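You operate a simulated robot arm through the tools that you are given. There is no shell and no other tool. Be economical: measure what you need, move in short steps, check, and stop when the job is done.

Carry out the task below with a simulated robot arm. There is one attempt and no reset: what you move stays moved.

TASK
Put the carton that says "tape" from the top of the fitting table on the top of the chair seat and the carton that says "pads" on the green shelf of the shelf unit. Fetch the clips carton and set it on the top of the supply trolley. Any order will do. Set down upright: carton, clips carton.
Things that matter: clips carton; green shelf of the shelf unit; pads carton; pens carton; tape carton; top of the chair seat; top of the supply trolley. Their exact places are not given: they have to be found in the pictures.

It is judged by the outcome, as a careful person would: the job done as asked, and still so three seconds after it is handed in. It fails if anything else is knocked over, pushed out of place, dropped, spilled or broken.

THE ROBOT
A 7-joint arm with a fingered hand on a trunk, on a base that drives. Base frame: it is fixed to the floor where the robot stands at the start and does not move with it; the origin is under the middle of the robot, x ahead of it, y to its left, z up. Units: mm, rad, N and s.
With the tool pointing down near the work surface it reaches from about 200 to 660 mm from the robot's upright axis, wherever it stands. Its first joint turns from -2.007 to 2.007 rad. Places, roughly: clips carton [1250, 0, 1000]; green shelf of the shelf unit [-1100, -800, 500]; top of the chair seat [5300, 100, 700]; top of the supply trolley [1500, -3400, 800]. Payload 3.1 kg.
Tool frame: the origin (TCP) lies between the finger pads and is the grasp point; the fingertips stand 22 mm ahead of it; z points along the fingers, y is the line along which they close. The gripper opens to 112 mm. The gripper's body begins 60 mm behind the TCP. The gripper is a hand of 3 fingers: y runs from the thumb to the fingers, the wrist lies at [0, 0, -218] in the tool frame.
Orientation is that of the tool frame in the base frame, as a unit quaternion [x, y, z, w]. With the fingers straight down and closing along the base's y, the tool's x points along the base's -x, its y along +y and its z along -z.

THE INTERFACE
- The arm moves only by the tool play_rows. Its argument "motion" is one flat list of numbers, 6 for each row, row after row: the shift along the base's x, y, z in mm, then the turn, a rotation vector about the base's x, y, z in rad. In form: [dx, dy, dz, rx, ry, rz, dx, dy, dz, rx, ry, rz, ...]. A call has 1 to 8 rows; each row shifts and turns the commanded pose from where the row before left it. A row lasts 0.2 s, in which the tool goes at most 50 mm and 0.15 rad; a call with a longer step from one row to the next is refused whole. Where a pose cannot be reached the arm comes as near as it can. A force on the tool above 40 N (or 10 N above the force at the start of the call, whichever is more), or a blocked arm, ends the call early, and 0.2 s more pass. In this call time passes only in rows, and 0.2 s behind the last. The reply holds the time, the measured pose of the TCP, the force on the tool along the base axes, the opening and the grip force, in the units named above and with some noise, with the torque about the TCP (base axes, N m) and any sound that the robot's microphone picked up.
- Cameras (640 x 400 px; columns grow to the right, rows downward): "scene" is now at [14.2, 161.5, 1652.5]; the picture's right is [0.17, -0.99, 0.00], its down [-0.76, -0.13, -0.64] and it looks along [0.63, 0.11, -0.77] (base axes); focal length 272 px, centre (320, 200). "wrist" rides on the gripper at [66, 3, -80] in the tool frame; the picture's right is [-0.05, 1.00, 0.00], its down [-0.77, -0.04, -0.64] and it looks along [-0.63, -0.03, 0.77] (tool axes); focal length 275 px, centre (320, 200).
- get_image(camera): a new picture of that camera. No time passes.
- lift_body(by): slides the trunk up (or, below 0, down) by that many mm; the arm and the scene camera ride with it, the base frame stays. It gives what a move gives, with no picture.
- base_move(legs): drives the robot by 1 to 6 legs, each [ahead, left, turn to the left] in mm, mm and rad, along the robot's own axes; the way and the turn of a leg run together, so that a leg with both is an arc; at most 1500 mm and 3.142 rad a leg. The arm and the cameras ride along, it lands a little off, and it stops where it bumps. It gives what a move gives.
- curl_fingers(finger1, finger2, thumb_bend): sets how far each is bent, from 0 (flat) to 100 (curled in); at 30 the hand is open as for a grip, at 70 the pads meet at the TCP. One left out holds its place. A second passes; each finger stops where it meets its share of the squeeze, and holds until it gets a number again. It is the only way to open and close the hand. It gives what a move gives, with no picture; readings hold the bend of each and the force on the fingers (four entries, about 0 where the hand has none), thumb and palm.
- turn_head(pan, tilt): turns the head with the scene camera to pan (to the left, within 2.705 rad either way) and tilt (down, from -0.506 to 1.204), counted from straight ahead of the robot. It gives what a move gives.
- measure_at(camera, pixels): for up to 12 pixels [column, row] of the newest picture of that camera ("zoom" is the newest enlarged one), the place [x, y, z] in the base frame of the surface seen there, good to about 3 mm, but the place of the scene camera against the robot may be out by one fixed shift of up to 18 mm in any direction. No time passes.
- zoom(camera, box): a new picture of the part [left, top, right, bottom] of that camera's present view, enlarged. No time passes.
- hand_in(): hands the job in; it is judged then, once.

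Go step by step. Measure first, check grasps and placings, and put right what went wrong. The budget is 110 turns and 90 pictures, counting those below and the enlarged ones. Unless the task says otherwise, let go and move clear before handing in, and close with one line.

The tools are called after "Emit:" as a command line: name --argument value ..., lists and objects as JSON in quotes. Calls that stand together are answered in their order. play_rows: Moves the arm, as the interface text tells. Its arguments: {"type":"object","properties":{"motion":{"type":"array"}},"required":["motion"]} The other tools are called the same way: lift_body (by) slides the trunk up or down; curl_fingers (finger1, finger2, thumb_bend) moves the fingers one by one; base_move (legs) drives the base; turn_head (pan, tilt) turns the head that bears the scene camera; get_image (camera) takes a picture; measure_at (camera, pixels) gives the place of the surface under pixels of a picture; zoom (camera, box) takes an enlarged picture of a part of a camera's view; hand_in () hands the job in.

At the start:

```text
t: 0.0
tcp_pos: [439.3, 252.2, 1119.2]
tcp_rot: [-0.001, 1.0, 0.0, 0.0]
ft_force: [0.5, -0.4, 0.0]
wrist_torque: [0.0, 0.03, 0.03]
gripper_width: 111.8
grip_force: 0.0
shape: jaw
bend: [30.0, 30.0, 30.0]
finger forces: [0.0, 0.0, 0.0, 0.0, 0.0, 0.1]
trunk travel left (down, up): [-775.0, 215.0]
robot x, y, heading: [0.7, -1.2, -0.006]
head pan, tilt: [0.168, 0.873]
```

scene: 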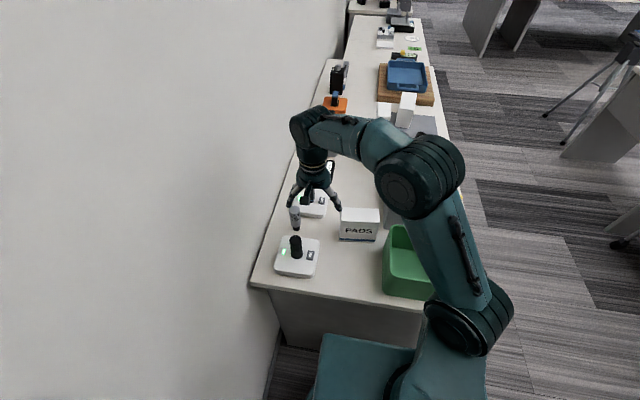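
wrist: 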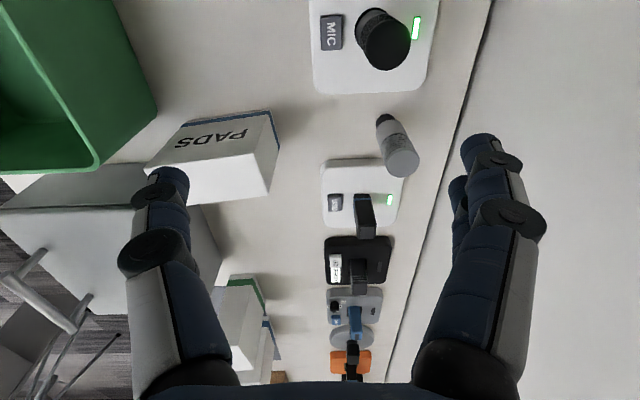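

The scene shows the PADS carton near (360,225) and other cartons further off behind the arm. I'll look closer and measure.

Emit:
zoom --camera "scene" --box '[240, 0, 480, 150]'

Emit:
measure_at --camera "scene" --pixels '[[342, 209], [378, 210], [376, 223], [340, 221], [358, 241], [338, 239], [405, 250], [396, 115], [420, 125], [408, 75], [408, 110], [340, 270]]'

Emit:
zoom --camera "wrist" --box '[0, 150, 320, 400]'

```text
2.67 times, centred on (360, 75) of scene
```

zoom: 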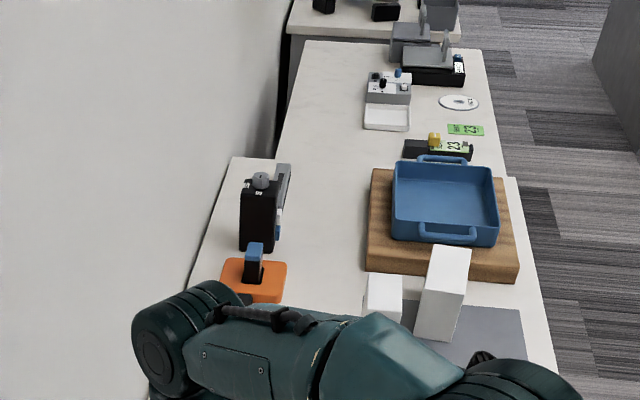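

```text
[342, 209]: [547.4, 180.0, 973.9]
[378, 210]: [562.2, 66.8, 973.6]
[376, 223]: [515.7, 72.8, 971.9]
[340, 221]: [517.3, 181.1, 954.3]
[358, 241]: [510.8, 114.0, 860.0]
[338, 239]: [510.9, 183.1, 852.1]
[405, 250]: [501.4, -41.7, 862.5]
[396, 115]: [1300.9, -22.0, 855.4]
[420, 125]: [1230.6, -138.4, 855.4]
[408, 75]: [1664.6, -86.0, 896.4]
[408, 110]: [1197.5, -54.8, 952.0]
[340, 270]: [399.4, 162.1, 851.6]
```

```text
1.60 times, centred on (160, 275) of wrist
```

zoom: 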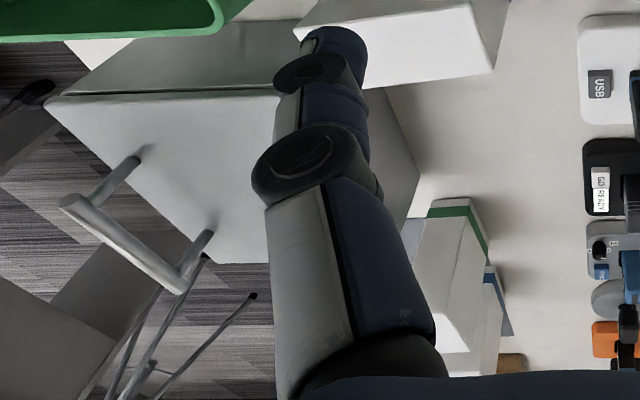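

PADS sits at about x 515–560, y 67–183, z 855–972. I'll survey the rest by turning the head.

Emit:
measure_at --camera "wrist" --pixels '[[185, 125], [270, 115], [148, 165], [277, 155], [265, 195], [235, 300], [260, 290], [150, 220], [60, 230], [60, 310], [40, 100], [395, 150]]'

Emit:
turn_head --pan -0.3 --tilt 0.4

Emit:
get_image --camera "scene"

Emit:
turn_head --pan -1.3 --tilt 0.4

Emit:
get_image --camera "scene"

Emit:
turn_head --pan -2.5 --tilt 0.7

Emit:
get_image --camera "scene"

```text
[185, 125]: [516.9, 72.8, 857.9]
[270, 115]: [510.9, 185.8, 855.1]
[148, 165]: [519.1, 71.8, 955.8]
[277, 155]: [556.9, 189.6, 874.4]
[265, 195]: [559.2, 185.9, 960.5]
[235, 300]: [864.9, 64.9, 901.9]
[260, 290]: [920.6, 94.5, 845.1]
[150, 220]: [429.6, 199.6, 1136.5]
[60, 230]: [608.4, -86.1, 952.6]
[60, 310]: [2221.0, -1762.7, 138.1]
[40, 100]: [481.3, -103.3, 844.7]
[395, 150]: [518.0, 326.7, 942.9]
```

```text
t: 0.9
tcp_pos: [438.6, 251.7, 1118.1]
tcp_rot: [0.0, 1.0, 0.0, 0.0]
ft_force: [-0.1, -0.6, -0.3]
wrist_torque: [0.01, -0.01, 0.01]
gripper_width: 111.9
grip_force: 0.0
shape: jaw
bend: [30.0, 30.0, 30.0]
finger forces: [0.1, 0.1, 0.0, 0.1, 0.0, 0.1]
trunk travel left (down, up): [-775.0, 215.0]
robot x, y, heading: [-1.4, -0.8, -0.001]
head pan, tilt: [-0.3, 0.4]
```

```text
85 pictures are left
```

scene: 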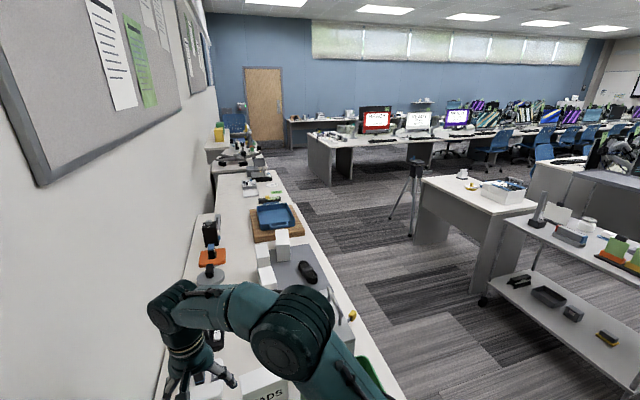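

```text
t: 2.2
tcp_pos: [437.8, 251.8, 1119.3]
tcp_rot: [-0.001, 1.0, 0.0, 0.0]
ft_force: [0.3, 0.1, 0.9]
wrist_torque: [0.0, -0.01, -0.01]
gripper_width: 111.9
grip_force: 0.2
shape: jaw
bend: [30.0, 30.0, 30.0]
finger forces: [0.0, 0.0, 0.0, 0.0, 0.1, 0.1]
trunk travel left (down, up): [-775.0, 215.0]
robot x, y, heading: [-1.8, -2.1, 0.002]
head pan, tilt: [-1.3, 0.4]
```

```text
84 pictures are left
```

scene: 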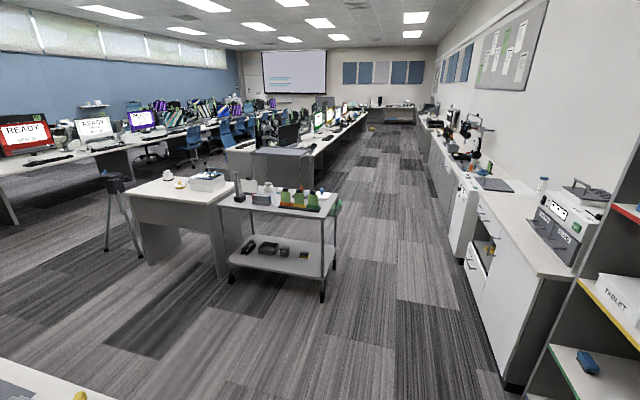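

```text
t: 3.6
tcp_pos: [438.0, 252.0, 1118.3]
tcp_rot: [-0.001, 1.0, 0.0, -0.001]
ft_force: [0.8, 0.1, 0.7]
wrist_torque: [-0.02, -0.04, -0.01]
gripper_width: 111.9
grip_force: 0.1
shape: jaw
bend: [30.0, 30.0, 30.0]
finger forces: [0.1, 0.1, 0.0, 0.1, 0.0, 0.1]
trunk travel left (down, up): [-775.0, 215.0]
robot x, y, heading: [-0.7, -0.9, -0.003]
head pan, tilt: [-2.499, 0.7]
```

```text
83 pictures are left
```

scene: 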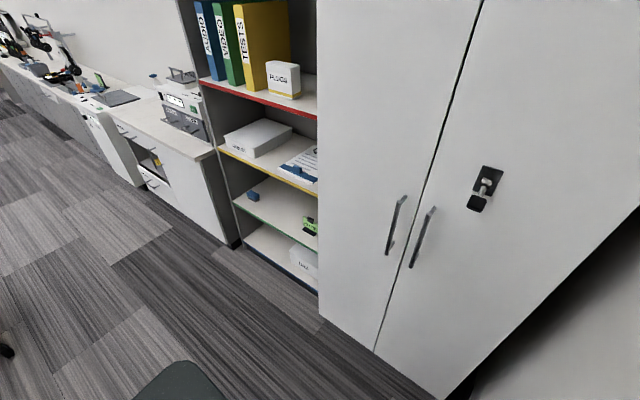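

The shelf unit has red/yellow/green/blue-edged shelves; green edge runs (235,205)–(318,250). I'll measure it.

Emit:
zoom --camera "scene" --box '[180, 90, 340, 290]'

Emit:
measure_at --camera "scene" --pixels '[[237, 207], [316, 249], [270, 195], [290, 205], [270, 215], [252, 198], [310, 220], [222, 150], [316, 190], [262, 180], [300, 232], [285, 190]]'

```text
2.00 times, centred on (260, 190) of scene
```

zoom: 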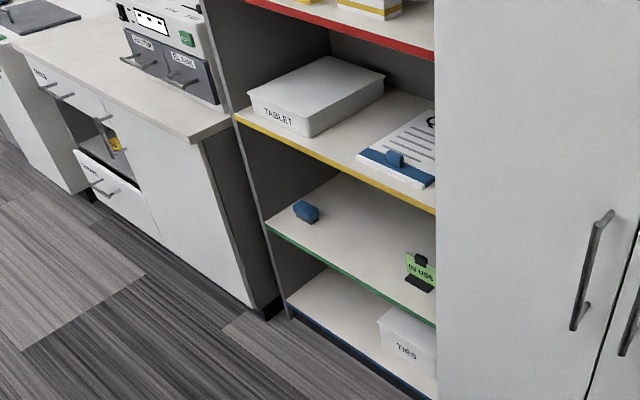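

```text
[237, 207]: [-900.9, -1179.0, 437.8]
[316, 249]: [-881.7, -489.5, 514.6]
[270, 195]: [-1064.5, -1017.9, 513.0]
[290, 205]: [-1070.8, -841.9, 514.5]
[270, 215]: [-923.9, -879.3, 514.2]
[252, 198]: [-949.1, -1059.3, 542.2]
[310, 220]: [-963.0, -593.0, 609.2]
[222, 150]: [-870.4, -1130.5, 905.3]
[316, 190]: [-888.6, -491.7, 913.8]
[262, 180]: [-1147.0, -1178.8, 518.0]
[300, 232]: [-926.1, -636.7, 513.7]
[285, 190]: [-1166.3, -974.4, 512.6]
```

Green shelf surface is z≈514, front edge x≈-872, free between y≈-1000 and -680. To pick PADS across its 45 mm depth with a tilt (so it can be slid under the shelf above), I first yaw the tool +90°.

Emit:
play_rows --motion '[5, -5, 0, 0, 0, 0.145, 5, -5, 0, 0, 0, 0.145, 5, -5, 0, 0, 0, 0.145, 5, -5, 0, 0, 0, 0.145, 5, -5, 0, 0, 0, 0.145, 5, -5, 0, 0, 0, 0.145, 5, -5, 0, 0, 0, 0.145, 5, -5, 0, 0, 0, 0.145]'

Emit:
play_rows --motion '[5, 0, 0, 0, 0, 0.145, 5, 0, 0, 0, 0, 0.145, 5, 0, 0, 0, 0, 0.12, 5, 0, 0, -0.13, 0, 0, 5, 0, 0, -0.13, 0, 0, 5, 0, 0, -0.13, 0, 0, 5, 0, 0, -0.13, 0, 0, 5, 0, 0, -0.13, 0, 0]'

Emit:
turn_head --pan 0.17 --tilt 0.87

Emit:
get_image --camera "scene"

Emit:
get_image --camera "wrist"

```text
t: 5.4
tcp_pos: [478.8, 213.0, 1118.6]
tcp_rot: [-0.551, 0.835, 0.0, 0.0]
ft_force: [0.3, 0.2, 0.2]
wrist_torque: [-0.01, 0.0, 0.0]
gripper_width: 111.9
grip_force: 0.1
shape: jaw
bend: [30.0, 30.0, 30.0]
finger forces: [0.0, 0.0, 0.0, 0.0, 0.0, 0.0]
trunk travel left (down, up): [-775.0, 215.0]
robot x, y, heading: [1.8, 0.4, 0.006]
head pan, tilt: [-2.499, 0.7]
```

```text
t: 7.2
tcp_pos: [517.9, 213.5, 1118.3]
tcp_rot: [0.67, -0.669, 0.228, 0.228]
ft_force: [0.1, 0.0, -0.8]
wrist_torque: [-0.03, -0.03, 0.01]
gripper_width: 112.0
grip_force: 0.1
shape: jaw
bend: [30.0, 30.0, 30.0]
finger forces: [0.0, 0.0, 0.0, 0.0, 0.0, 0.0]
trunk travel left (down, up): [-775.0, 215.0]
robot x, y, heading: [1.0, -1.2, 0.002]
head pan, tilt: [-2.499, 0.7]
```

```text
t: 9.6
tcp_pos: [518.8, 212.2, 1119.0]
tcp_rot: [0.671, -0.67, 0.225, 0.226]
ft_force: [-0.1, 0.0, -0.7]
wrist_torque: [0.02, 0.01, 0.0]
gripper_width: 112.0
grip_force: 0.0
shape: jaw
bend: [30.0, 30.0, 30.0]
finger forces: [0.0, 0.1, 0.0, 0.1, 0.1, 0.0]
trunk travel left (down, up): [-775.0, 215.0]
robot x, y, heading: [2.1, -3.0, 0.006]
head pan, tilt: [0.169, 0.869]
```

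```text
81 pictures are left
```

scene: 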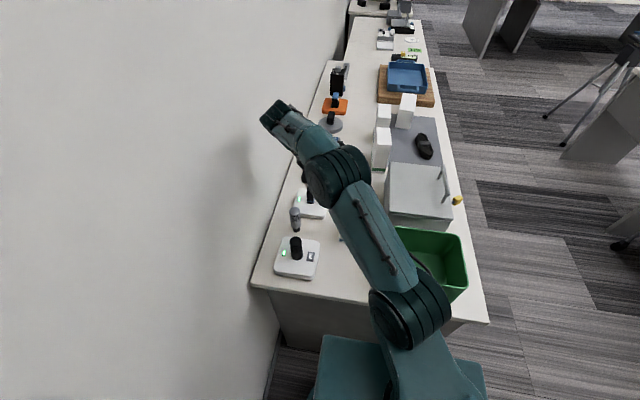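

```text
80 pictures are left
```

wrist: 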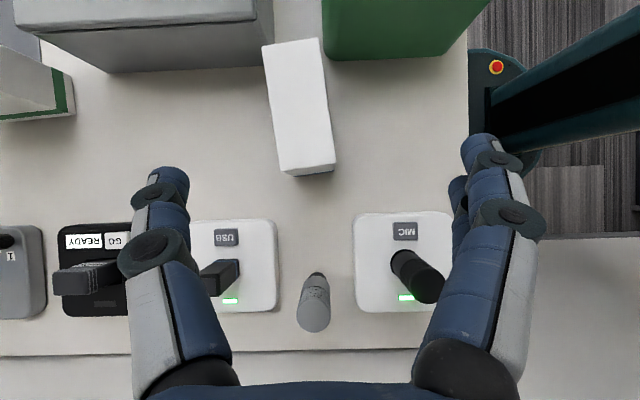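

The wrist view shows the carton top clearly, corners (262,45),(320,38),(335,160),(283,172). I'll measure it before descending.

Emit:
measure_at --camera "wrist" --pixels '[[265, 50], [317, 43], [333, 158], [283, 168], [300, 105], [310, 172], [325, 285], [330, 55], [225, 68], [345, 220]]'

Emit:
zoom --camera "scene" --box '[340, 60, 500, 260]'

```text
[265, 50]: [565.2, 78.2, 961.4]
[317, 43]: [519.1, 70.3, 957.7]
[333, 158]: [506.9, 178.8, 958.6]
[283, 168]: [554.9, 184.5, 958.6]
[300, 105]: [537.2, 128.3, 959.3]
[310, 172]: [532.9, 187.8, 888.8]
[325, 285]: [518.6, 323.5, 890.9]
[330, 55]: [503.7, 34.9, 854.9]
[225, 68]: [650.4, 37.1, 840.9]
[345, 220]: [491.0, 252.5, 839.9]
```

```text
2.00 times, centred on (420, 160) of scene
```

zoom: 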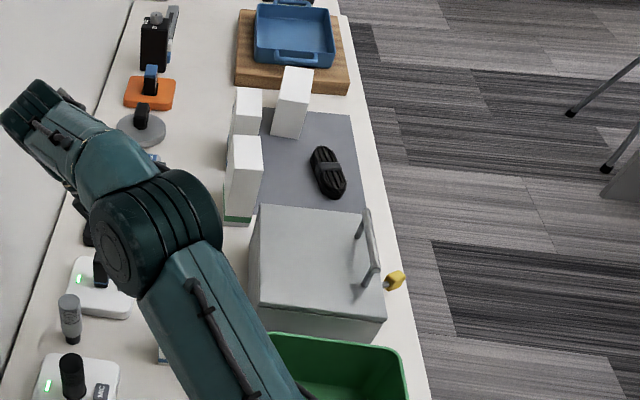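

Carton top z≈959, centre (536,128), yaw ≈+0.10 rad from y. I'll align, then advance along the tool axis.

Emit:
play_rows --motion '[3, 2, -42, -0.07, 0, 0, 3, 2, -42, 0, 0, 0.1, 3, 2, -41, 0, 0, 0, 2, -18, -18, 0, 0, 0, 2, -18, -18, 0, 0, 0]'

Emit:
get_image --camera "wrist"

```text
t: 10.8
tcp_pos: [529.9, 180.3, 956.7]
tcp_rot: [0.695, -0.627, 0.262, 0.237]
ft_force: [-0.5, -1.2, 0.1]
wrist_torque: [-0.02, -0.03, 0.01]
gripper_width: 111.7
grip_force: 0.0
shape: jaw
bend: [30.0, 30.0, 30.0]
finger forces: [0.1, 0.0, 0.0, 0.0, 0.0, 0.0]
trunk travel left (down, up): [-775.0, 215.0]
robot x, y, heading: [2.8, -0.1, 0.002]
head pan, tilt: [0.169, 0.869]
```

```text
78 pictures are left
```

wrist: 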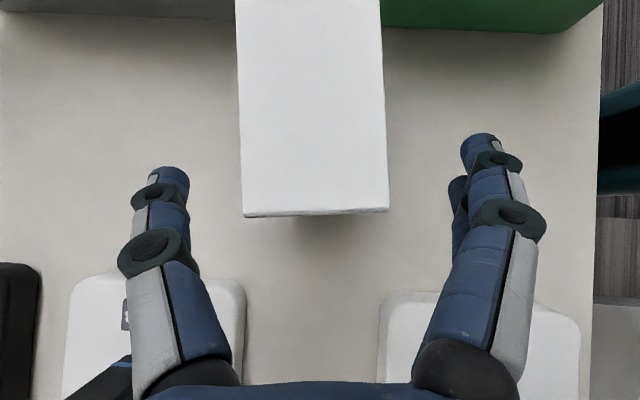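

Carton is centred and aligned between the fingers. Advance the last 46 mm and close.

Emit:
play_rows --motion '[2, -17, -16, 0, 0, 0, 2, -17, -17, 0, 0, 0]'

Emit:
curl_fingers --finger1 70 --finger2 70 --thumb_bend 70

Emit:
get_image --camera "wrist"

```text
t: 11.4
tcp_pos: [534.3, 148.4, 925.9]
tcp_rot: [0.694, -0.627, 0.262, 0.236]
ft_force: [2.8, 2.5, 5.6]
wrist_torque: [0.19, -0.02, -0.04]
gripper_width: 112.0
grip_force: 0.1
shape: jaw
bend: [30.0, 30.0, 30.0]
finger forces: [0.0, 0.7, 0.1, 0.0, 6.1, 0.1]
trunk travel left (down, up): [-775.0, 215.0]
robot x, y, heading: [0.0, 0.6, 0.0]
head pan, tilt: [0.169, 0.869]
```

```text
t: 12.4
tcp_pos: [534.8, 148.5, 925.5]
tcp_rot: [0.694, -0.628, 0.262, 0.236]
ft_force: [3.5, 3.8, 12.2]
wrist_torque: [0.26, -0.2, -0.05]
gripper_width: 49.4
grip_force: 36.4
shape: fingers
bend: [53.0, 62.0, 61.0]
finger forces: [9.2, 23.6, 0.0, 0.0, 39.5, 0.0]
trunk travel left (down, up): [-775.0, 215.0]
robot x, y, heading: [-0.7, 1.0, 0.002]
head pan, tilt: [0.169, 0.869]
```

```text
77 pictures are left
```

wrist: 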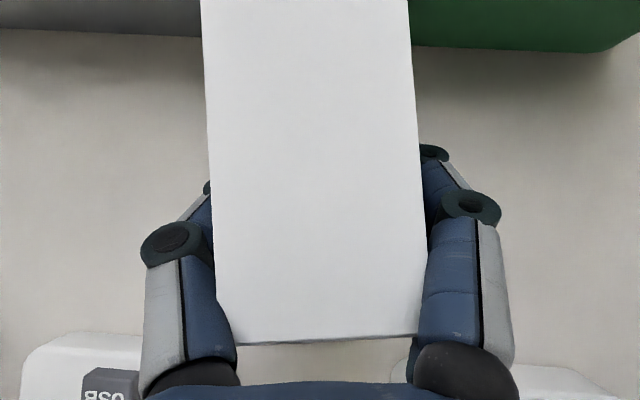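

Grip holds at 36 N, width 49 mm. Lift straight up.

Emit:
play_rows --motion '[0, 0, 15, 0, 0, 0, 0, 0, 25, 0, 0, 0, 0, 0, 35, 0, 0, 0, 0, 0, 40, 0, 0, 0, 0, 0, 40, 0, 0, 0]'

Emit:
get_image --camera "wrist"

Emit:
get_image --camera "scene"

```text
t: 13.6
tcp_pos: [534.4, 149.3, 1081.7]
tcp_rot: [0.694, -0.627, 0.261, 0.237]
ft_force: [0.2, -0.4, -2.1]
wrist_torque: [0.07, 0.0, 0.01]
gripper_width: 49.4
grip_force: 30.0
shape: fingers
bend: [53.0, 62.0, 61.0]
finger forces: [9.3, 20.5, 0.0, 0.0, 30.5, 0.0]
trunk travel left (down, up): [-775.0, 215.0]
robot x, y, heading: [-0.9, -2.6, -0.0]
head pan, tilt: [0.169, 0.869]
```

```text
76 pictures are left
```

wrist: 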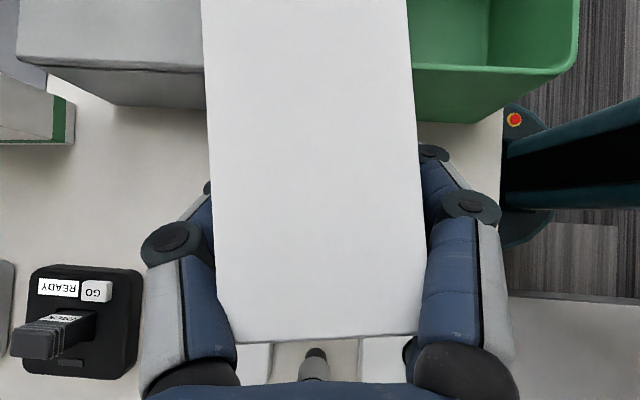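

```text
75 pictures are left
```

scene: 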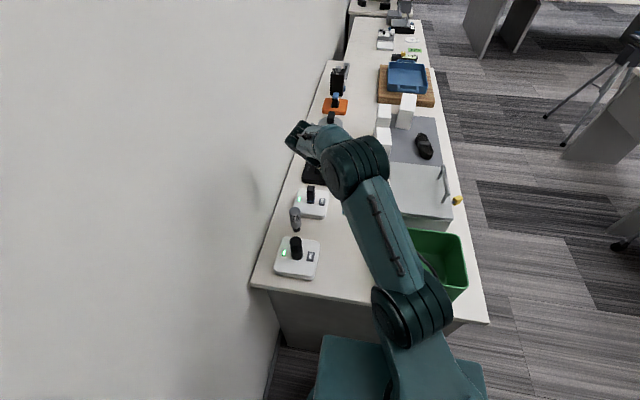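

Carton lifted cleanly and is light. Drive: back out, sidestep along the aisle, ahead a bit, and turn to face the shelf unit.

Emit:
base_move --legs '[[-250, 0, 0], [0, -830, 0], [250, 0, 0], [0, 0, -1.571], [0, 0, -1.571]]'

```text
t: 28.4
tcp_pos: [-543.7, -966.4, 1081.0]
tcp_rot: [0.628, 0.693, 0.237, -0.261]
ft_force: [1.1, 0.2, -2.7]
wrist_torque: [-0.08, -0.02, 0.02]
gripper_width: 48.5
grip_force: 24.9
shape: fingers
bend: [53.0, 62.0, 61.0]
finger forces: [8.0, 16.2, 0.0, 0.0, 25.0, 0.1]
trunk travel left (down, up): [-775.0, 215.0]
robot x, y, heading: [-5.7, -819.2, 3.14]
head pan, tilt: [0.169, 0.869]
```

Facing the shelf. Re-tighten the grip and yaw the tool to point straight ahead into the shelf.

Emit:
curl_fingers --finger1 72 --finger2 72 --thumb_bend 72

Emit:
play_rows --motion '[9, 15, 0, 0, 0, 0.147, 9, 15, 0, 0, 0, 0.147, 9, 15, 0, 0, 0, 0.147, 9, 15, 0, 0, 0, 0.147, 9, 15, 0, 0, 0, 0.147, 9, 15, 0, 0, 0, 0.147, 9, 15, 0, 0, 0, 0.147, 9, 15, 0, 0, 0, 0.147]'

Emit:
play_rows --motion '[9, 15, 0, 0, 0, 0.146, 9, 15, 0, 0, 0, 0.146]'

Emit:
turn_head --pan 0.0 --tilt 0.75

Emit:
get_image --camera "scene"

Emit:
get_image --camera "wrist"

```text
t: 29.4
tcp_pos: [-543.4, -966.2, 1081.5]
tcp_rot: [0.628, 0.693, 0.237, -0.261]
ft_force: [-0.3, -0.6, -2.8]
wrist_torque: [-0.06, 0.01, -0.01]
gripper_width: 48.5
grip_force: 27.7
shape: fingers
bend: [53.0, 63.0, 61.0]
finger forces: [8.7, 18.5, 0.0, 0.0, 27.1, 0.0]
trunk travel left (down, up): [-775.0, 215.0]
robot x, y, heading: [-6.0, -817.7, 3.137]
head pan, tilt: [0.169, 0.869]
```

```text
t: 31.2
tcp_pos: [-471.1, -844.1, 1081.7]
tcp_rot: [0.138, 0.925, 0.052, -0.349]
ft_force: [1.0, 0.1, -2.4]
wrist_torque: [-0.04, -0.07, 0.01]
gripper_width: 48.2
grip_force: 25.2
shape: fingers
bend: [53.0, 63.0, 61.0]
finger forces: [8.9, 16.1, 0.1, 0.0, 25.2, 0.1]
trunk travel left (down, up): [-775.0, 215.0]
robot x, y, heading: [-8.7, -818.1, 3.142]
head pan, tilt: [0.169, 0.869]
```

```text
t: 31.8
tcp_pos: [-452.5, -816.2, 1081.2]
tcp_rot: [0.001, 0.936, 0.001, -0.353]
ft_force: [0.5, -0.3, -2.4]
wrist_torque: [0.03, -0.09, 0.01]
gripper_width: 48.1
grip_force: 25.2
shape: fingers
bend: [53.0, 63.0, 61.0]
finger forces: [8.9, 15.5, 0.0, 0.0, 24.9, 0.0]
trunk travel left (down, up): [-775.0, 215.0]
robot x, y, heading: [-8.3, -816.2, 3.137]
head pan, tilt: [0.169, 0.869]
```

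```text
t: 32.5
tcp_pos: [-453.5, -816.8, 1080.7]
tcp_rot: [0.003, 0.936, 0.002, -0.353]
ft_force: [-0.6, 0.4, -2.2]
wrist_torque: [0.0, -0.08, -0.01]
gripper_width: 48.1
grip_force: 24.9
shape: fingers
bend: [53.0, 63.0, 61.0]
finger forces: [9.0, 15.5, 0.1, 0.0, 24.8, 0.1]
trunk travel left (down, up): [-775.0, 215.0]
robot x, y, heading: [-7.2, -818.3, 3.142]
head pan, tilt: [0.0, 0.75]
```

```text
74 pictures are left
```

scene: 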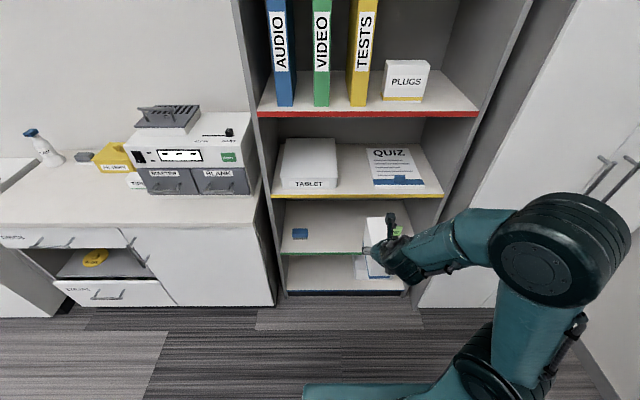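

```text
73 pictures are left
```

wrist: 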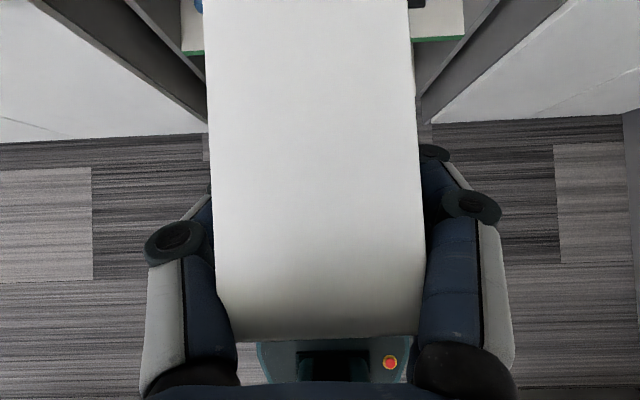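

Scene z reads ~12 mm high (table/carton comparison), so the green shelf is ≈ z 502. Lower the trunk so the carton bottom is ~30 mm above it, then look.

Emit:
lift_body --by -455

Emit:
get_image --camera "scene"

Emit:
get_image --camera "wrist"

```text
refused: -455 is not a number from -400 to 400
```

```text
72 pictures are left
```

scene: 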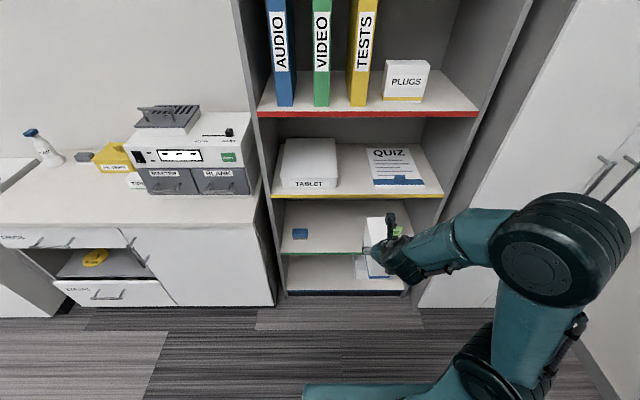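

```text
71 pictures are left
```

wrist: 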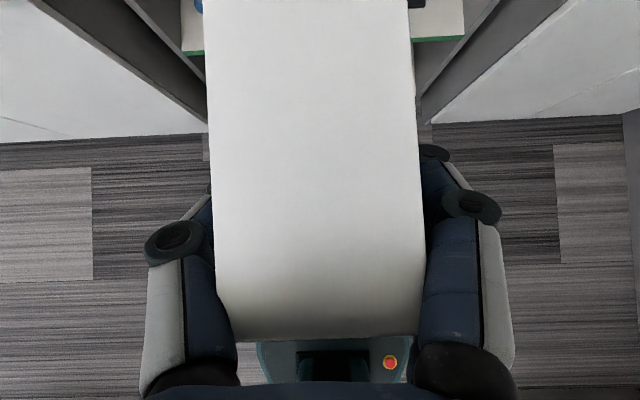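

Limit is 400 mm per call; do it in two steps.

Emit:
lift_body --by -300

Emit:
lift_body --by -150

Emit:
get_image --camera "scene"

Emit:
get_image --camera "wrist"

```text
t: 35.5
tcp_pos: [-452.8, -815.7, 781.2]
tcp_rot: [0.001, 0.936, 0.001, -0.353]
ft_force: [0.2, 0.7, -2.5]
wrist_torque: [0.01, -0.08, -0.03]
gripper_width: 47.9
grip_force: 25.0
shape: fingers
bend: [53.0, 63.0, 61.0]
finger forces: [9.0, 15.5, 0.1, 0.0, 24.9, 0.0]
trunk travel left (down, up): [-475.0, 515.0]
robot x, y, heading: [-9.2, -818.2, 3.14]
head pan, tilt: [0.0, 0.75]
```

```text
t: 37.2
tcp_pos: [-452.7, -816.5, 631.5]
tcp_rot: [0.002, 0.936, 0.001, -0.353]
ft_force: [0.1, -0.9, -2.8]
wrist_torque: [0.02, -0.05, 0.04]
gripper_width: 48.1
grip_force: 24.9
shape: fingers
bend: [53.0, 63.0, 61.0]
finger forces: [9.0, 15.5, 0.0, 0.1, 24.8, 0.0]
trunk travel left (down, up): [-325.0, 665.0]
robot x, y, heading: [-13.3, -820.0, 3.137]
head pan, tilt: [0.0, 0.75]
```

```text
70 pictures are left
```

scene: 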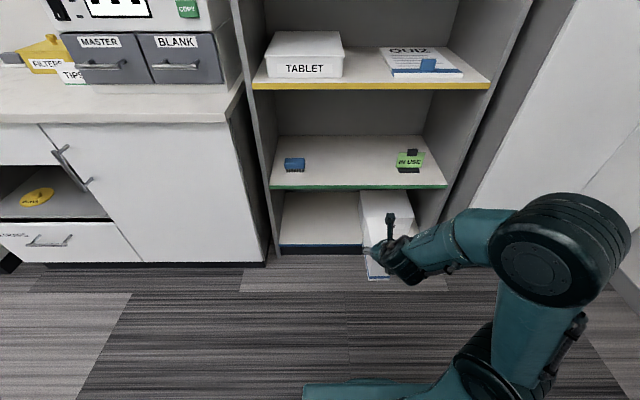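

```text
69 pictures are left
```

wrist: 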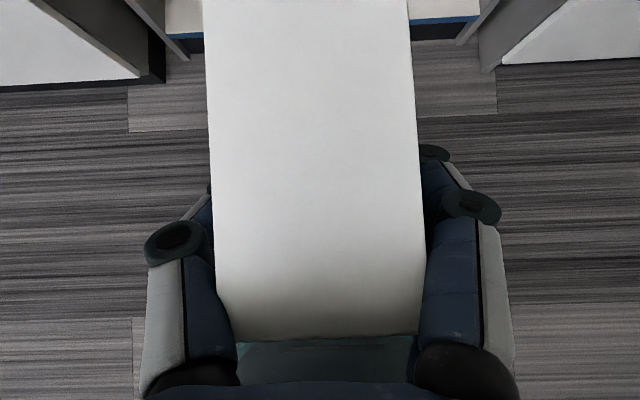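

Now the green shelf is well seen. Measure its edge, surface and the two small items, plus the held carton.

Emit:
measure_at --camera "scene" --pixels '[[272, 187], [445, 187], [355, 184], [350, 165], [350, 140], [303, 165], [398, 168], [360, 89], [385, 200], [370, 195], [408, 195], [378, 278]]'

```text
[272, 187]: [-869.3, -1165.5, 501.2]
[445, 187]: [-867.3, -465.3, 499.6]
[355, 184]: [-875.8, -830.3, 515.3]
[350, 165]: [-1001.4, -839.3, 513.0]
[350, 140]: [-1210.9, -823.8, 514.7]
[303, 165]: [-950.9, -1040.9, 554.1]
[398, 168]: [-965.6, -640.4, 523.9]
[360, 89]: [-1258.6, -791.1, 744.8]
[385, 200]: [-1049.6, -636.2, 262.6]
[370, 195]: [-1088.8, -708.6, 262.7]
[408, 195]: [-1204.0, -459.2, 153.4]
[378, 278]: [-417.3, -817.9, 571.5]
```

Shelf surface ≈502 corrected, clear between y −1000 and −690. Drive ahead 300 and check.

Emit:
base_move --legs '[[300, 0, 0]]'

Emit:
get_image --camera "scene"

```text
t: 39.3
tcp_pos: [-756.6, -815.2, 630.9]
tcp_rot: [0.003, 0.936, 0.002, -0.352]
ft_force: [-0.4, 0.4, -3.6]
wrist_torque: [0.01, -0.08, -0.01]
gripper_width: 48.1
grip_force: 25.1
shape: fingers
bend: [53.0, 63.0, 61.0]
finger forces: [9.1, 15.5, 0.0, 0.0, 24.8, 0.1]
trunk travel left (down, up): [-325.0, 665.0]
robot x, y, heading: [-311.3, -817.6, 3.142]
head pan, tilt: [0.0, 0.75]
```

```text
68 pictures are left
```

scene: 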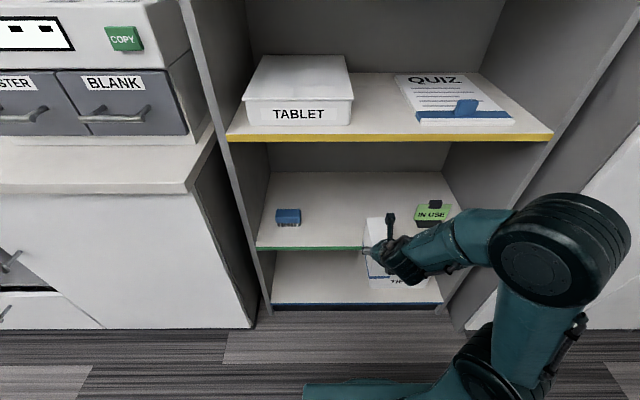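

Check how near the elbow is to the shelf/cupboard before going in.

Emit:
measure_at --camera "scene" --pixels '[[545, 200], [500, 230], [470, 215], [410, 260], [390, 230], [375, 220], [368, 250], [590, 230]]'

```text
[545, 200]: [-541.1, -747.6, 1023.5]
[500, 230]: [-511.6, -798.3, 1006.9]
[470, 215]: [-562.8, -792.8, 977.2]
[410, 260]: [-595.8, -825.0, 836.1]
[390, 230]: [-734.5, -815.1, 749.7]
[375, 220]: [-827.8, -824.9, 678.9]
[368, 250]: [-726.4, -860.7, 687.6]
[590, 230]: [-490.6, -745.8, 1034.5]
```

Elbow stays ≥80 mm clear after another 190 mm. Drive in.

Emit:
base_move --legs '[[190, 0, 0]]'

Emit:
get_image --camera "scene"

Emit:
get_image --camera "wrist"

```text
t: 40.9
tcp_pos: [-949.4, -812.8, 630.9]
tcp_rot: [0.004, 0.936, 0.002, -0.353]
ft_force: [0.2, 0.4, -2.6]
wrist_torque: [-0.02, -0.08, 0.0]
gripper_width: 48.4
grip_force: 24.9
shape: fingers
bend: [53.0, 63.0, 61.0]
finger forces: [9.0, 15.4, 0.1, 0.0, 24.8, 0.0]
trunk travel left (down, up): [-325.0, 665.0]
robot x, y, heading: [-504.0, -814.1, 3.137]
head pan, tilt: [0.0, 0.75]
```

```text
67 pictures are left
```

scene: 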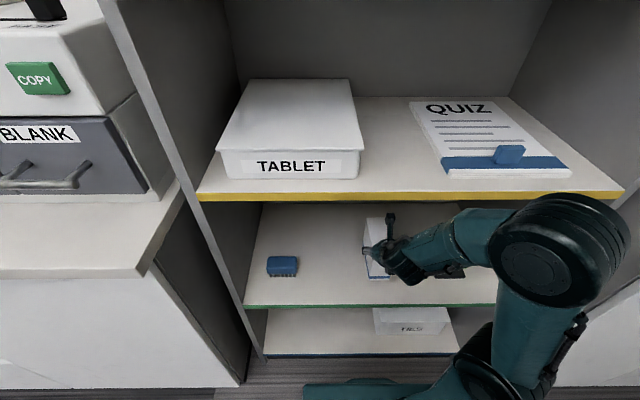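

```text
66 pictures are left
```

wrist: 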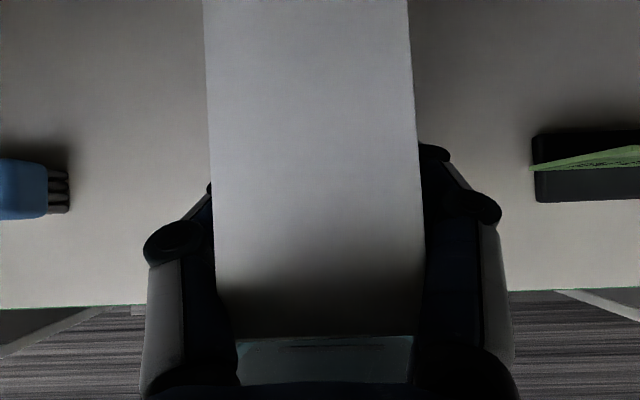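

Emit:
measure_at --camera "wrist" --pixels '[[130, 220], [500, 250], [450, 100], [310, 300], [220, 150], [405, 150], [130, 300], [300, 330]]'

Emit:
play_rows --motion '[0, 0, -10, 0, 0, 0, 0, 0, -10, 0, 0, 0]'

```text
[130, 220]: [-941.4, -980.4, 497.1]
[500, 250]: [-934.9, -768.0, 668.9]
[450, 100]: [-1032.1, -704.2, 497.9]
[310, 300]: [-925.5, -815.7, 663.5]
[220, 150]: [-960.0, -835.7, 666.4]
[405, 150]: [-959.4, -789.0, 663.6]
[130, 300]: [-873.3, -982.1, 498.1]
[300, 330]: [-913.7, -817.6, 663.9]
```

```text
t: 41.5
tcp_pos: [-949.3, -812.6, 610.3]
tcp_rot: [0.005, 0.935, 0.003, -0.354]
ft_force: [-0.5, -0.3, -2.7]
wrist_torque: [0.01, -0.06, 0.01]
gripper_width: 48.1
grip_force: 24.5
shape: fingers
bend: [53.0, 63.0, 61.0]
finger forces: [9.0, 15.5, 0.0, 0.1, 24.7, 0.1]
trunk travel left (down, up): [-325.0, 665.0]
robot x, y, heading: [-503.6, -817.7, 3.136]
head pan, tilt: [0.0, 0.75]
```

Shelf is z≈498 and carton level (top 664, near edge x≈-913), so contact at TCP≈584. Lower gently.

Emit:
play_rows --motion '[0, 0, -8, 0, 0, 0, 0, 0, -7, 0, 0, 0, 0, 0, -4, 0, 0, 0, 0, 0, -4, 0, 0, 0, 0, 0, -2, 0, 0, 0]'

```text
t: 42.7
tcp_pos: [-948.0, -813.2, 586.7]
tcp_rot: [0.004, 0.935, 0.002, -0.353]
ft_force: [0.4, 1.1, 0.3]
wrist_torque: [-0.06, -0.01, -0.02]
gripper_width: 48.0
grip_force: 25.3
shape: fingers
bend: [53.0, 63.0, 61.0]
finger forces: [9.2, 15.9, 0.0, 0.0, 24.8, 0.0]
trunk travel left (down, up): [-325.0, 665.0]
robot x, y, heading: [-504.8, -816.2, 3.14]
head pan, tilt: [0.0, 0.75]
```

Contact is starting (z force up 3 N). One more mm, then release.

Emit:
play_rows --motion '[0, 0, -1.5, 0, 0, 0]'

Emit:
curl_fingers --finger1 30 --finger2 30 --thumb_bend 30

Emit:
get_image --camera "wrist"

```text
t: 43.1
tcp_pos: [-949.0, -813.3, 584.9]
tcp_rot: [0.005, 0.935, 0.002, -0.354]
ft_force: [1.6, 1.6, 10.9]
wrist_torque: [-0.18, -0.19, 0.04]
gripper_width: 48.4
grip_force: 27.0
shape: fingers
bend: [53.0, 63.0, 61.0]
finger forces: [10.2, 17.3, 0.0, 0.0, 26.7, 0.0]
trunk travel left (down, up): [-325.0, 665.0]
robot x, y, heading: [-503.7, -815.1, 3.14]
head pan, tilt: [0.0, 0.75]
```

```text
t: 44.1
tcp_pos: [-948.8, -813.0, 585.0]
tcp_rot: [0.004, 0.936, 0.002, -0.352]
ft_force: [1.1, 0.8, 1.2]
wrist_torque: [-0.03, -0.02, 0.02]
gripper_width: 111.2
grip_force: 1.4
shape: fingers
bend: [30.0, 30.0, 30.0]
finger forces: [0.0, 1.7, 0.1, 0.0, 0.7, 0.0]
trunk travel left (down, up): [-325.0, 665.0]
robot x, y, heading: [-507.5, -813.6, 3.129]
head pan, tilt: [0.0, 0.75]
```

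```text
65 pictures are left
```

wrist: 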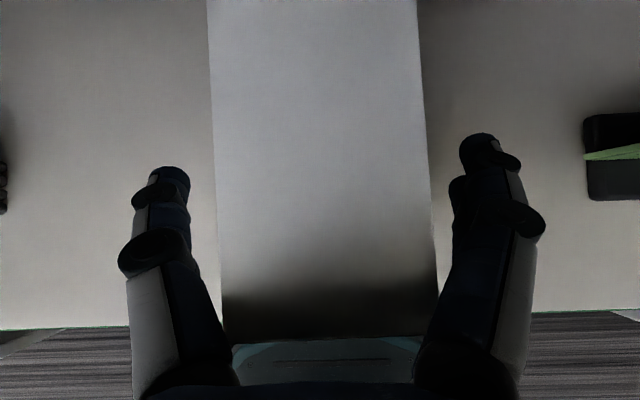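

Released; hand and carton roughly centred. Retract along the tool axis, nudging 2 mm to +y away from the touching finger.

Emit:
play_rows --motion '[3, 2, 3, 0, 0, 0, 13, 0, 15, 0, 0, 0, 20, 0, 22, 0, 0, 0, 25, 0, 25, 0, 0, 0]'

Emit:
get_image --camera "wrist"

```text
t: 45.1
tcp_pos: [-889.5, -811.3, 650.4]
tcp_rot: [0.003, 0.936, 0.002, -0.353]
ft_force: [-0.2, -0.4, -0.1]
wrist_torque: [0.0, 0.02, 0.0]
gripper_width: 111.1
grip_force: 0.0
shape: fingers
bend: [30.0, 30.0, 30.0]
finger forces: [0.1, 0.0, 0.0, 0.0, 0.0, 0.0]
trunk travel left (down, up): [-325.0, 665.0]
robot x, y, heading: [-504.1, -818.5, 3.136]
head pan, tilt: [0.0, 0.75]
```

```text
64 pictures are left
```

wrist: 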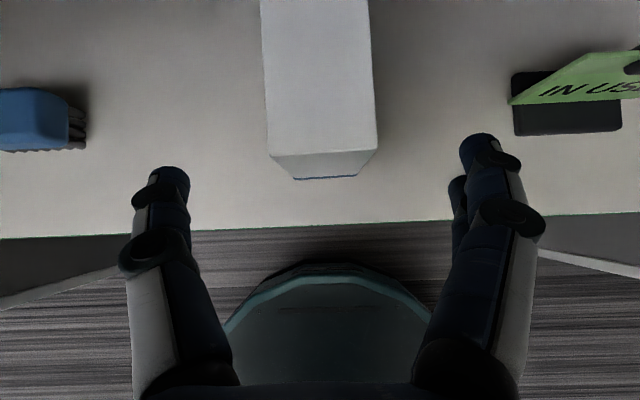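

PADS is standing on the green shelf, clear of the other items. Back out, raise the trunk, and drive to face the fitting table from the aisle.

Emit:
base_move --legs '[[-450, 0, 0]]'

Emit:
get_image --camera "scene"

Emit:
lift_body --by 400

Emit:
base_move --legs '[[0, 0, -1.571], [0, -900, 0]]'

Emit:
get_image --camera "scene"

```text
t: 47.8
tcp_pos: [-441.5, -813.2, 649.1]
tcp_rot: [0.008, 0.936, 0.004, -0.353]
ft_force: [0.2, 0.6, -0.1]
wrist_torque: [-0.02, -0.01, 0.01]
gripper_width: 111.3
grip_force: 0.1
shape: fingers
bend: [30.0, 30.0, 30.0]
finger forces: [0.0, 0.0, 0.1, 0.0, 0.0, 0.0]
trunk travel left (down, up): [-325.0, 665.0]
robot x, y, heading: [-54.6, -820.2, 3.125]
head pan, tilt: [0.0, 0.75]
```

```text
63 pictures are left
```

scene: 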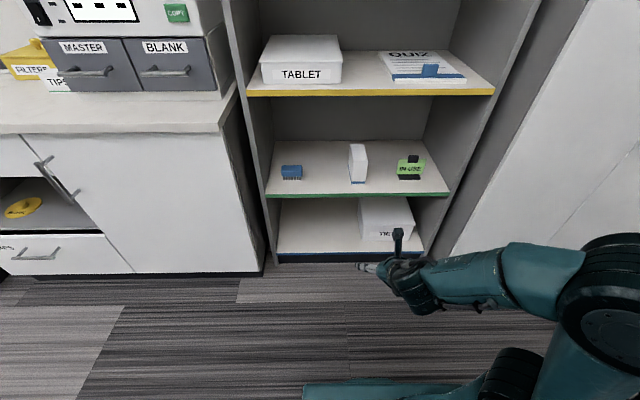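

```text
t: 51.6
tcp_pos: [-442.0, -812.6, 1050.0]
tcp_rot: [0.007, 0.936, 0.004, -0.352]
ft_force: [-0.9, -0.2, 0.9]
wrist_torque: [0.01, -0.01, 0.02]
gripper_width: 111.3
grip_force: 0.1
shape: fingers
bend: [30.0, 30.0, 30.0]
finger forces: [0.1, 0.0, 0.1, 0.0, 0.0, 0.1]
trunk travel left (down, up): [-725.0, 265.0]
robot x, y, heading: [-57.0, -820.9, 3.122]
head pan, tilt: [0.0, 0.75]
```

```text
t: 60.1
tcp_pos: [841.1, -431.0, 1049.6]
tcp_rot: [0.66, 0.663, 0.249, -0.249]
ft_force: [-0.6, -0.6, -0.5]
wrist_torque: [0.01, 0.0, -0.01]
gripper_width: 111.5
grip_force: 0.1
shape: fingers
bend: [30.0, 30.0, 30.0]
finger forces: [0.0, 0.0, 0.1, 0.0, 0.0, 0.1]
trunk travel left (down, up): [-725.0, 265.0]
robot x, y, heading: [844.2, -812.0, 1.578]
head pan, tilt: [0.0, 0.75]
```

```text
62 pictures are left
```

scene: 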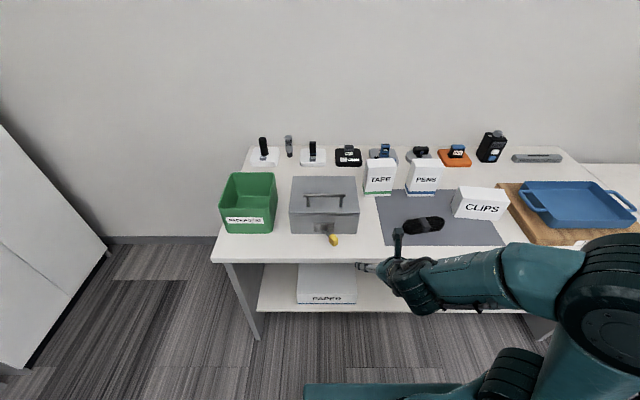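

The labels are readable: TAPE at (380,178), PENS at (425,178), CLIPS lower at (480,202). Zoom and measure.

Emit:
zoom --camera "scene" --box '[280, 130, 540, 260]'

Emit:
measure_at --camera "scene" --pixels '[[370, 162], [394, 164], [366, 168], [394, 170], [366, 193], [390, 194], [409, 194], [452, 208], [498, 218], [459, 190], [506, 192], [460, 187]]'

```text
2.46 times, centred on (410, 195) of scene
```

zoom: 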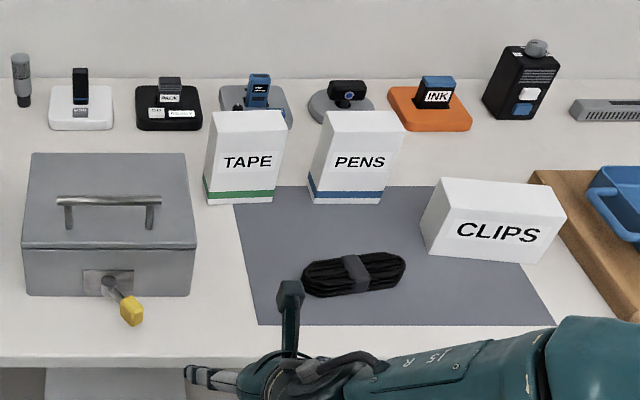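

```text
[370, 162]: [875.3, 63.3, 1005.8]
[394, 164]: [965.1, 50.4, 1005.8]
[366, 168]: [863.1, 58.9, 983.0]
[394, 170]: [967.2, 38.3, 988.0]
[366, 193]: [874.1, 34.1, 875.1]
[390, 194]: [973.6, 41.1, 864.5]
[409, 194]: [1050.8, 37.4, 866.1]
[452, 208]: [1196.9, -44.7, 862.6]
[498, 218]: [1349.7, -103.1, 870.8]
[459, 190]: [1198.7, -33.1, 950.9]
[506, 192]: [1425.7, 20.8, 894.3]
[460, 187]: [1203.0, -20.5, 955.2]
```

TAPE: x≈866–970, front y≈38, top ≈z 990. CLIPS: x≈1195–1350, y≈−100 front. Measure the table edge and things behind TAPE, and restore the tool to vertical with the closing line along base y.

Emit:
measure_at --camera "scene" --pixels '[[360, 259], [230, 258], [480, 245], [385, 155], [383, 148], [422, 151], [348, 153], [320, 180], [340, 300], [300, 309], [410, 240], [422, 225]]'

Emit:
play_rows --motion '[0, 0, 15, -0.145, 0, 0, 0, 0, 15, -0.145, 0, 0, 0, 0, 15, -0.145, 0, 0, 0, 0, 15, -0.145, 0, 0, 0, 0, 15, -0.14, 0, 0]'

```text
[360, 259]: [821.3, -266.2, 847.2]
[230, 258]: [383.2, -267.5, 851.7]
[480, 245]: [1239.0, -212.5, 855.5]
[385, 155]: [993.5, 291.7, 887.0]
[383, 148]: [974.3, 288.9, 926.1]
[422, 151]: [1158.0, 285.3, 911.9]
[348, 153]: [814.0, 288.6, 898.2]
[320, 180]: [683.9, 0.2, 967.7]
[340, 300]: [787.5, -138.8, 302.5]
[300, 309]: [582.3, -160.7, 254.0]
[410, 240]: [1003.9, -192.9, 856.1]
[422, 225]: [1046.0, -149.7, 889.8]
```

```text
t: 61.3
tcp_pos: [810.8, -471.1, 1036.6]
tcp_rot: [0.684, 0.685, 0.178, -0.177]
ft_force: [0.1, -0.4, 1.2]
wrist_torque: [-0.01, 0.01, -0.04]
gripper_width: 110.9
grip_force: 0.1
shape: fingers
bend: [30.0, 30.0, 30.0]
finger forces: [0.0, 0.1, 0.0, 0.0, 0.0, 0.1]
out of reach, approached as far as the arm can: row 1, 2, 3, 4, 5
trunk travel left (down, up): [-725.0, 265.0]
robot x, y, heading: [842.8, -816.5, 1.573]
head pan, tilt: [0.0, 0.75]
```

That pose is too near the trunk; extend the arm forward while untilting. Also measure my base's front edge at (380,386).

Emit:
measure_at --camera "scene" --pixels '[[320, 388], [380, 386], [440, 386], [460, 384], [310, 395]]'

Emit:
play_rows --motion '[5, 30, 10, 0, 0, 0, 5, 30, 10, 0, 0, 0, 5, 30, 10, 0, 0, 0, 0, 20, 0, -0.13, 0, 0, 0, 20, 0, -0.13, 0, 0, 0, 20, 0, -0.13, 0, 0, 0, 0, 0, -0.12, 0, 0]'

```text
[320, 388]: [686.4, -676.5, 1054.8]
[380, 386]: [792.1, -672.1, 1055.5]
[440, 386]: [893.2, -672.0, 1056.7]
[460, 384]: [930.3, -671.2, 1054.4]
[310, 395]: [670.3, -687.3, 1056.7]
```

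```text
t: 62.9
tcp_pos: [824.3, -379.6, 930.4]
tcp_rot: [0.701, 0.704, 0.08, -0.081]
ft_force: [0.4, -0.2, 0.0]
wrist_torque: [-0.02, 0.02, -0.01]
gripper_width: 111.1
grip_force: 0.1
shape: fingers
bend: [30.0, 30.0, 30.0]
finger forces: [0.0, 0.0, 0.0, 0.0, 0.0, 0.0]
out of reach, approached as far as the arm can: row 1, 2, 3, 4, 5, 6, 7
trunk travel left (down, up): [-725.0, 265.0]
robot x, y, heading: [840.6, -816.9, 1.576]
head pan, tilt: [0.0, 0.75]
```

The arm drooped because the command was beyond reach. Raise the trunk for height and look down at the base footprint.

Emit:
lift_body --by 200

Emit:
turn_head --pan -0.2 --tilt 1.2

Emit:
get_image --camera "scene"

Emit:
get_image --camera "wrist"

```text
t: 65.1
tcp_pos: [823.4, -378.3, 1130.9]
tcp_rot: [0.701, 0.704, 0.08, -0.08]
ft_force: [-0.1, 0.4, 0.5]
wrist_torque: [0.0, 0.01, 0.01]
gripper_width: 111.3
grip_force: 0.1
shape: fingers
bend: [30.0, 30.0, 30.0]
finger forces: [0.0, 0.0, 0.1, 0.1, 0.1, 0.0]
trunk travel left (down, up): [-925.0, 65.0]
robot x, y, heading: [841.6, -816.9, 1.574]
head pan, tilt: [0.0, 0.75]
```

```text
t: 66.0
tcp_pos: [824.2, -378.4, 1130.5]
tcp_rot: [0.701, 0.704, 0.08, -0.081]
ft_force: [-0.7, 0.7, 0.2]
wrist_torque: [-0.02, 0.0, 0.0]
gripper_width: 111.6
grip_force: 0.1
shape: fingers
bend: [30.0, 30.0, 30.0]
finger forces: [0.0, 0.0, 0.0, 0.1, 0.1, 0.0]
trunk travel left (down, up): [-925.0, 65.0]
robot x, y, heading: [837.7, -813.8, 1.577]
head pan, tilt: [-0.201, 1.201]
```

```text
60 pictures are left
```

scene: 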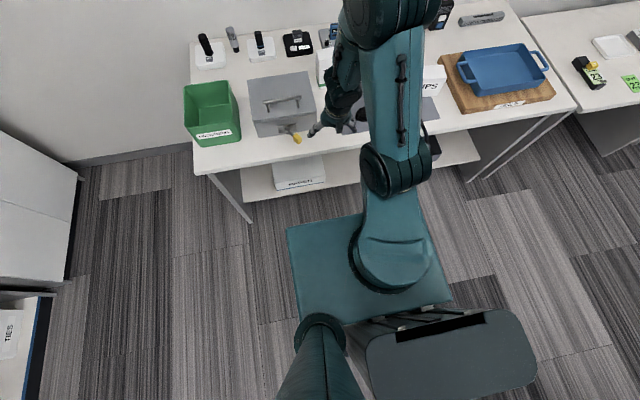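

```text
59 pictures are left
```

wrist: 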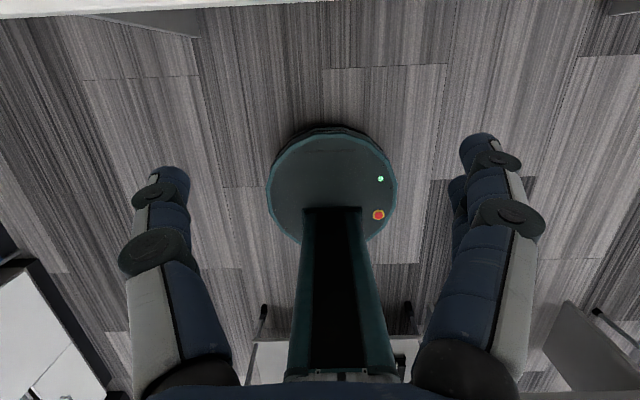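

The wrist view shows my round base at (333,185). Measure its front edge and top.

Emit:
measure_at --camera "wrist" --pixels '[[333, 138], [333, 127], [275, 185], [390, 190], [335, 190], [333, 105]]'

```text
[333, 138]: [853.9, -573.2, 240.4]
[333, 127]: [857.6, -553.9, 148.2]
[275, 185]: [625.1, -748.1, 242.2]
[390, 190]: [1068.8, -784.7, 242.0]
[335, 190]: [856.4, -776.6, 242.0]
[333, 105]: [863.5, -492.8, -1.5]
```

Base front is 255 mm from centre and 245 high; I can safely stand at y≈−530. Drive there with the hand high, then yaw the tool.

Emit:
base_move --legs '[[0, -60, 0], [280, 0, 0]]'

Emit:
play_rows --motion '[0, 15, 0, -0.11, 0, 0, 0, 15, 0, -0.11, 0, 0, 0, 5, 0, 0, 0, -0.145, 0, 5, 0, 0, 0, -0.145, 0, 5, 0, 0, 0, -0.145, 0, 5, 0, 0, 0, -0.145, 0, 5, 0, 0, 0, -0.145, 0, 5, 0, 0, 0, -0.145]'

```text
t: 68.5
tcp_pos: [880.8, -101.7, 1132.0]
tcp_rot: [0.7, 0.704, 0.08, -0.081]
ft_force: [-0.6, 0.5, -0.5]
wrist_torque: [0.04, 0.01, -0.04]
gripper_width: 111.6
grip_force: 0.1
shape: fingers
bend: [30.0, 30.0, 30.0]
finger forces: [0.0, 0.1, 0.0, 0.1, 0.1, 0.0]
trunk travel left (down, up): [-925.0, 65.0]
robot x, y, heading: [902.1, -539.1, 1.58]
head pan, tilt: [-0.201, 1.201]
```

```text
t: 70.3
tcp_pos: [898.2, -109.1, 1103.7]
tcp_rot: [0.937, 0.344, 0.051, -0.02]
ft_force: [-0.5, 0.4, 0.5]
wrist_torque: [0.0, 0.0, -0.01]
gripper_width: 111.2
grip_force: 0.1
shape: fingers
bend: [30.0, 30.0, 30.0]
finger forces: [0.1, 0.0, 0.0, 0.0, 0.0, 0.0]
out of reach, approached as far as the arm can: row 1, 2, 4, 6
trunk travel left (down, up): [-925.0, 65.0]
robot x, y, heading: [898.7, -538.5, 1.58]
head pan, tilt: [-0.201, 1.201]
```

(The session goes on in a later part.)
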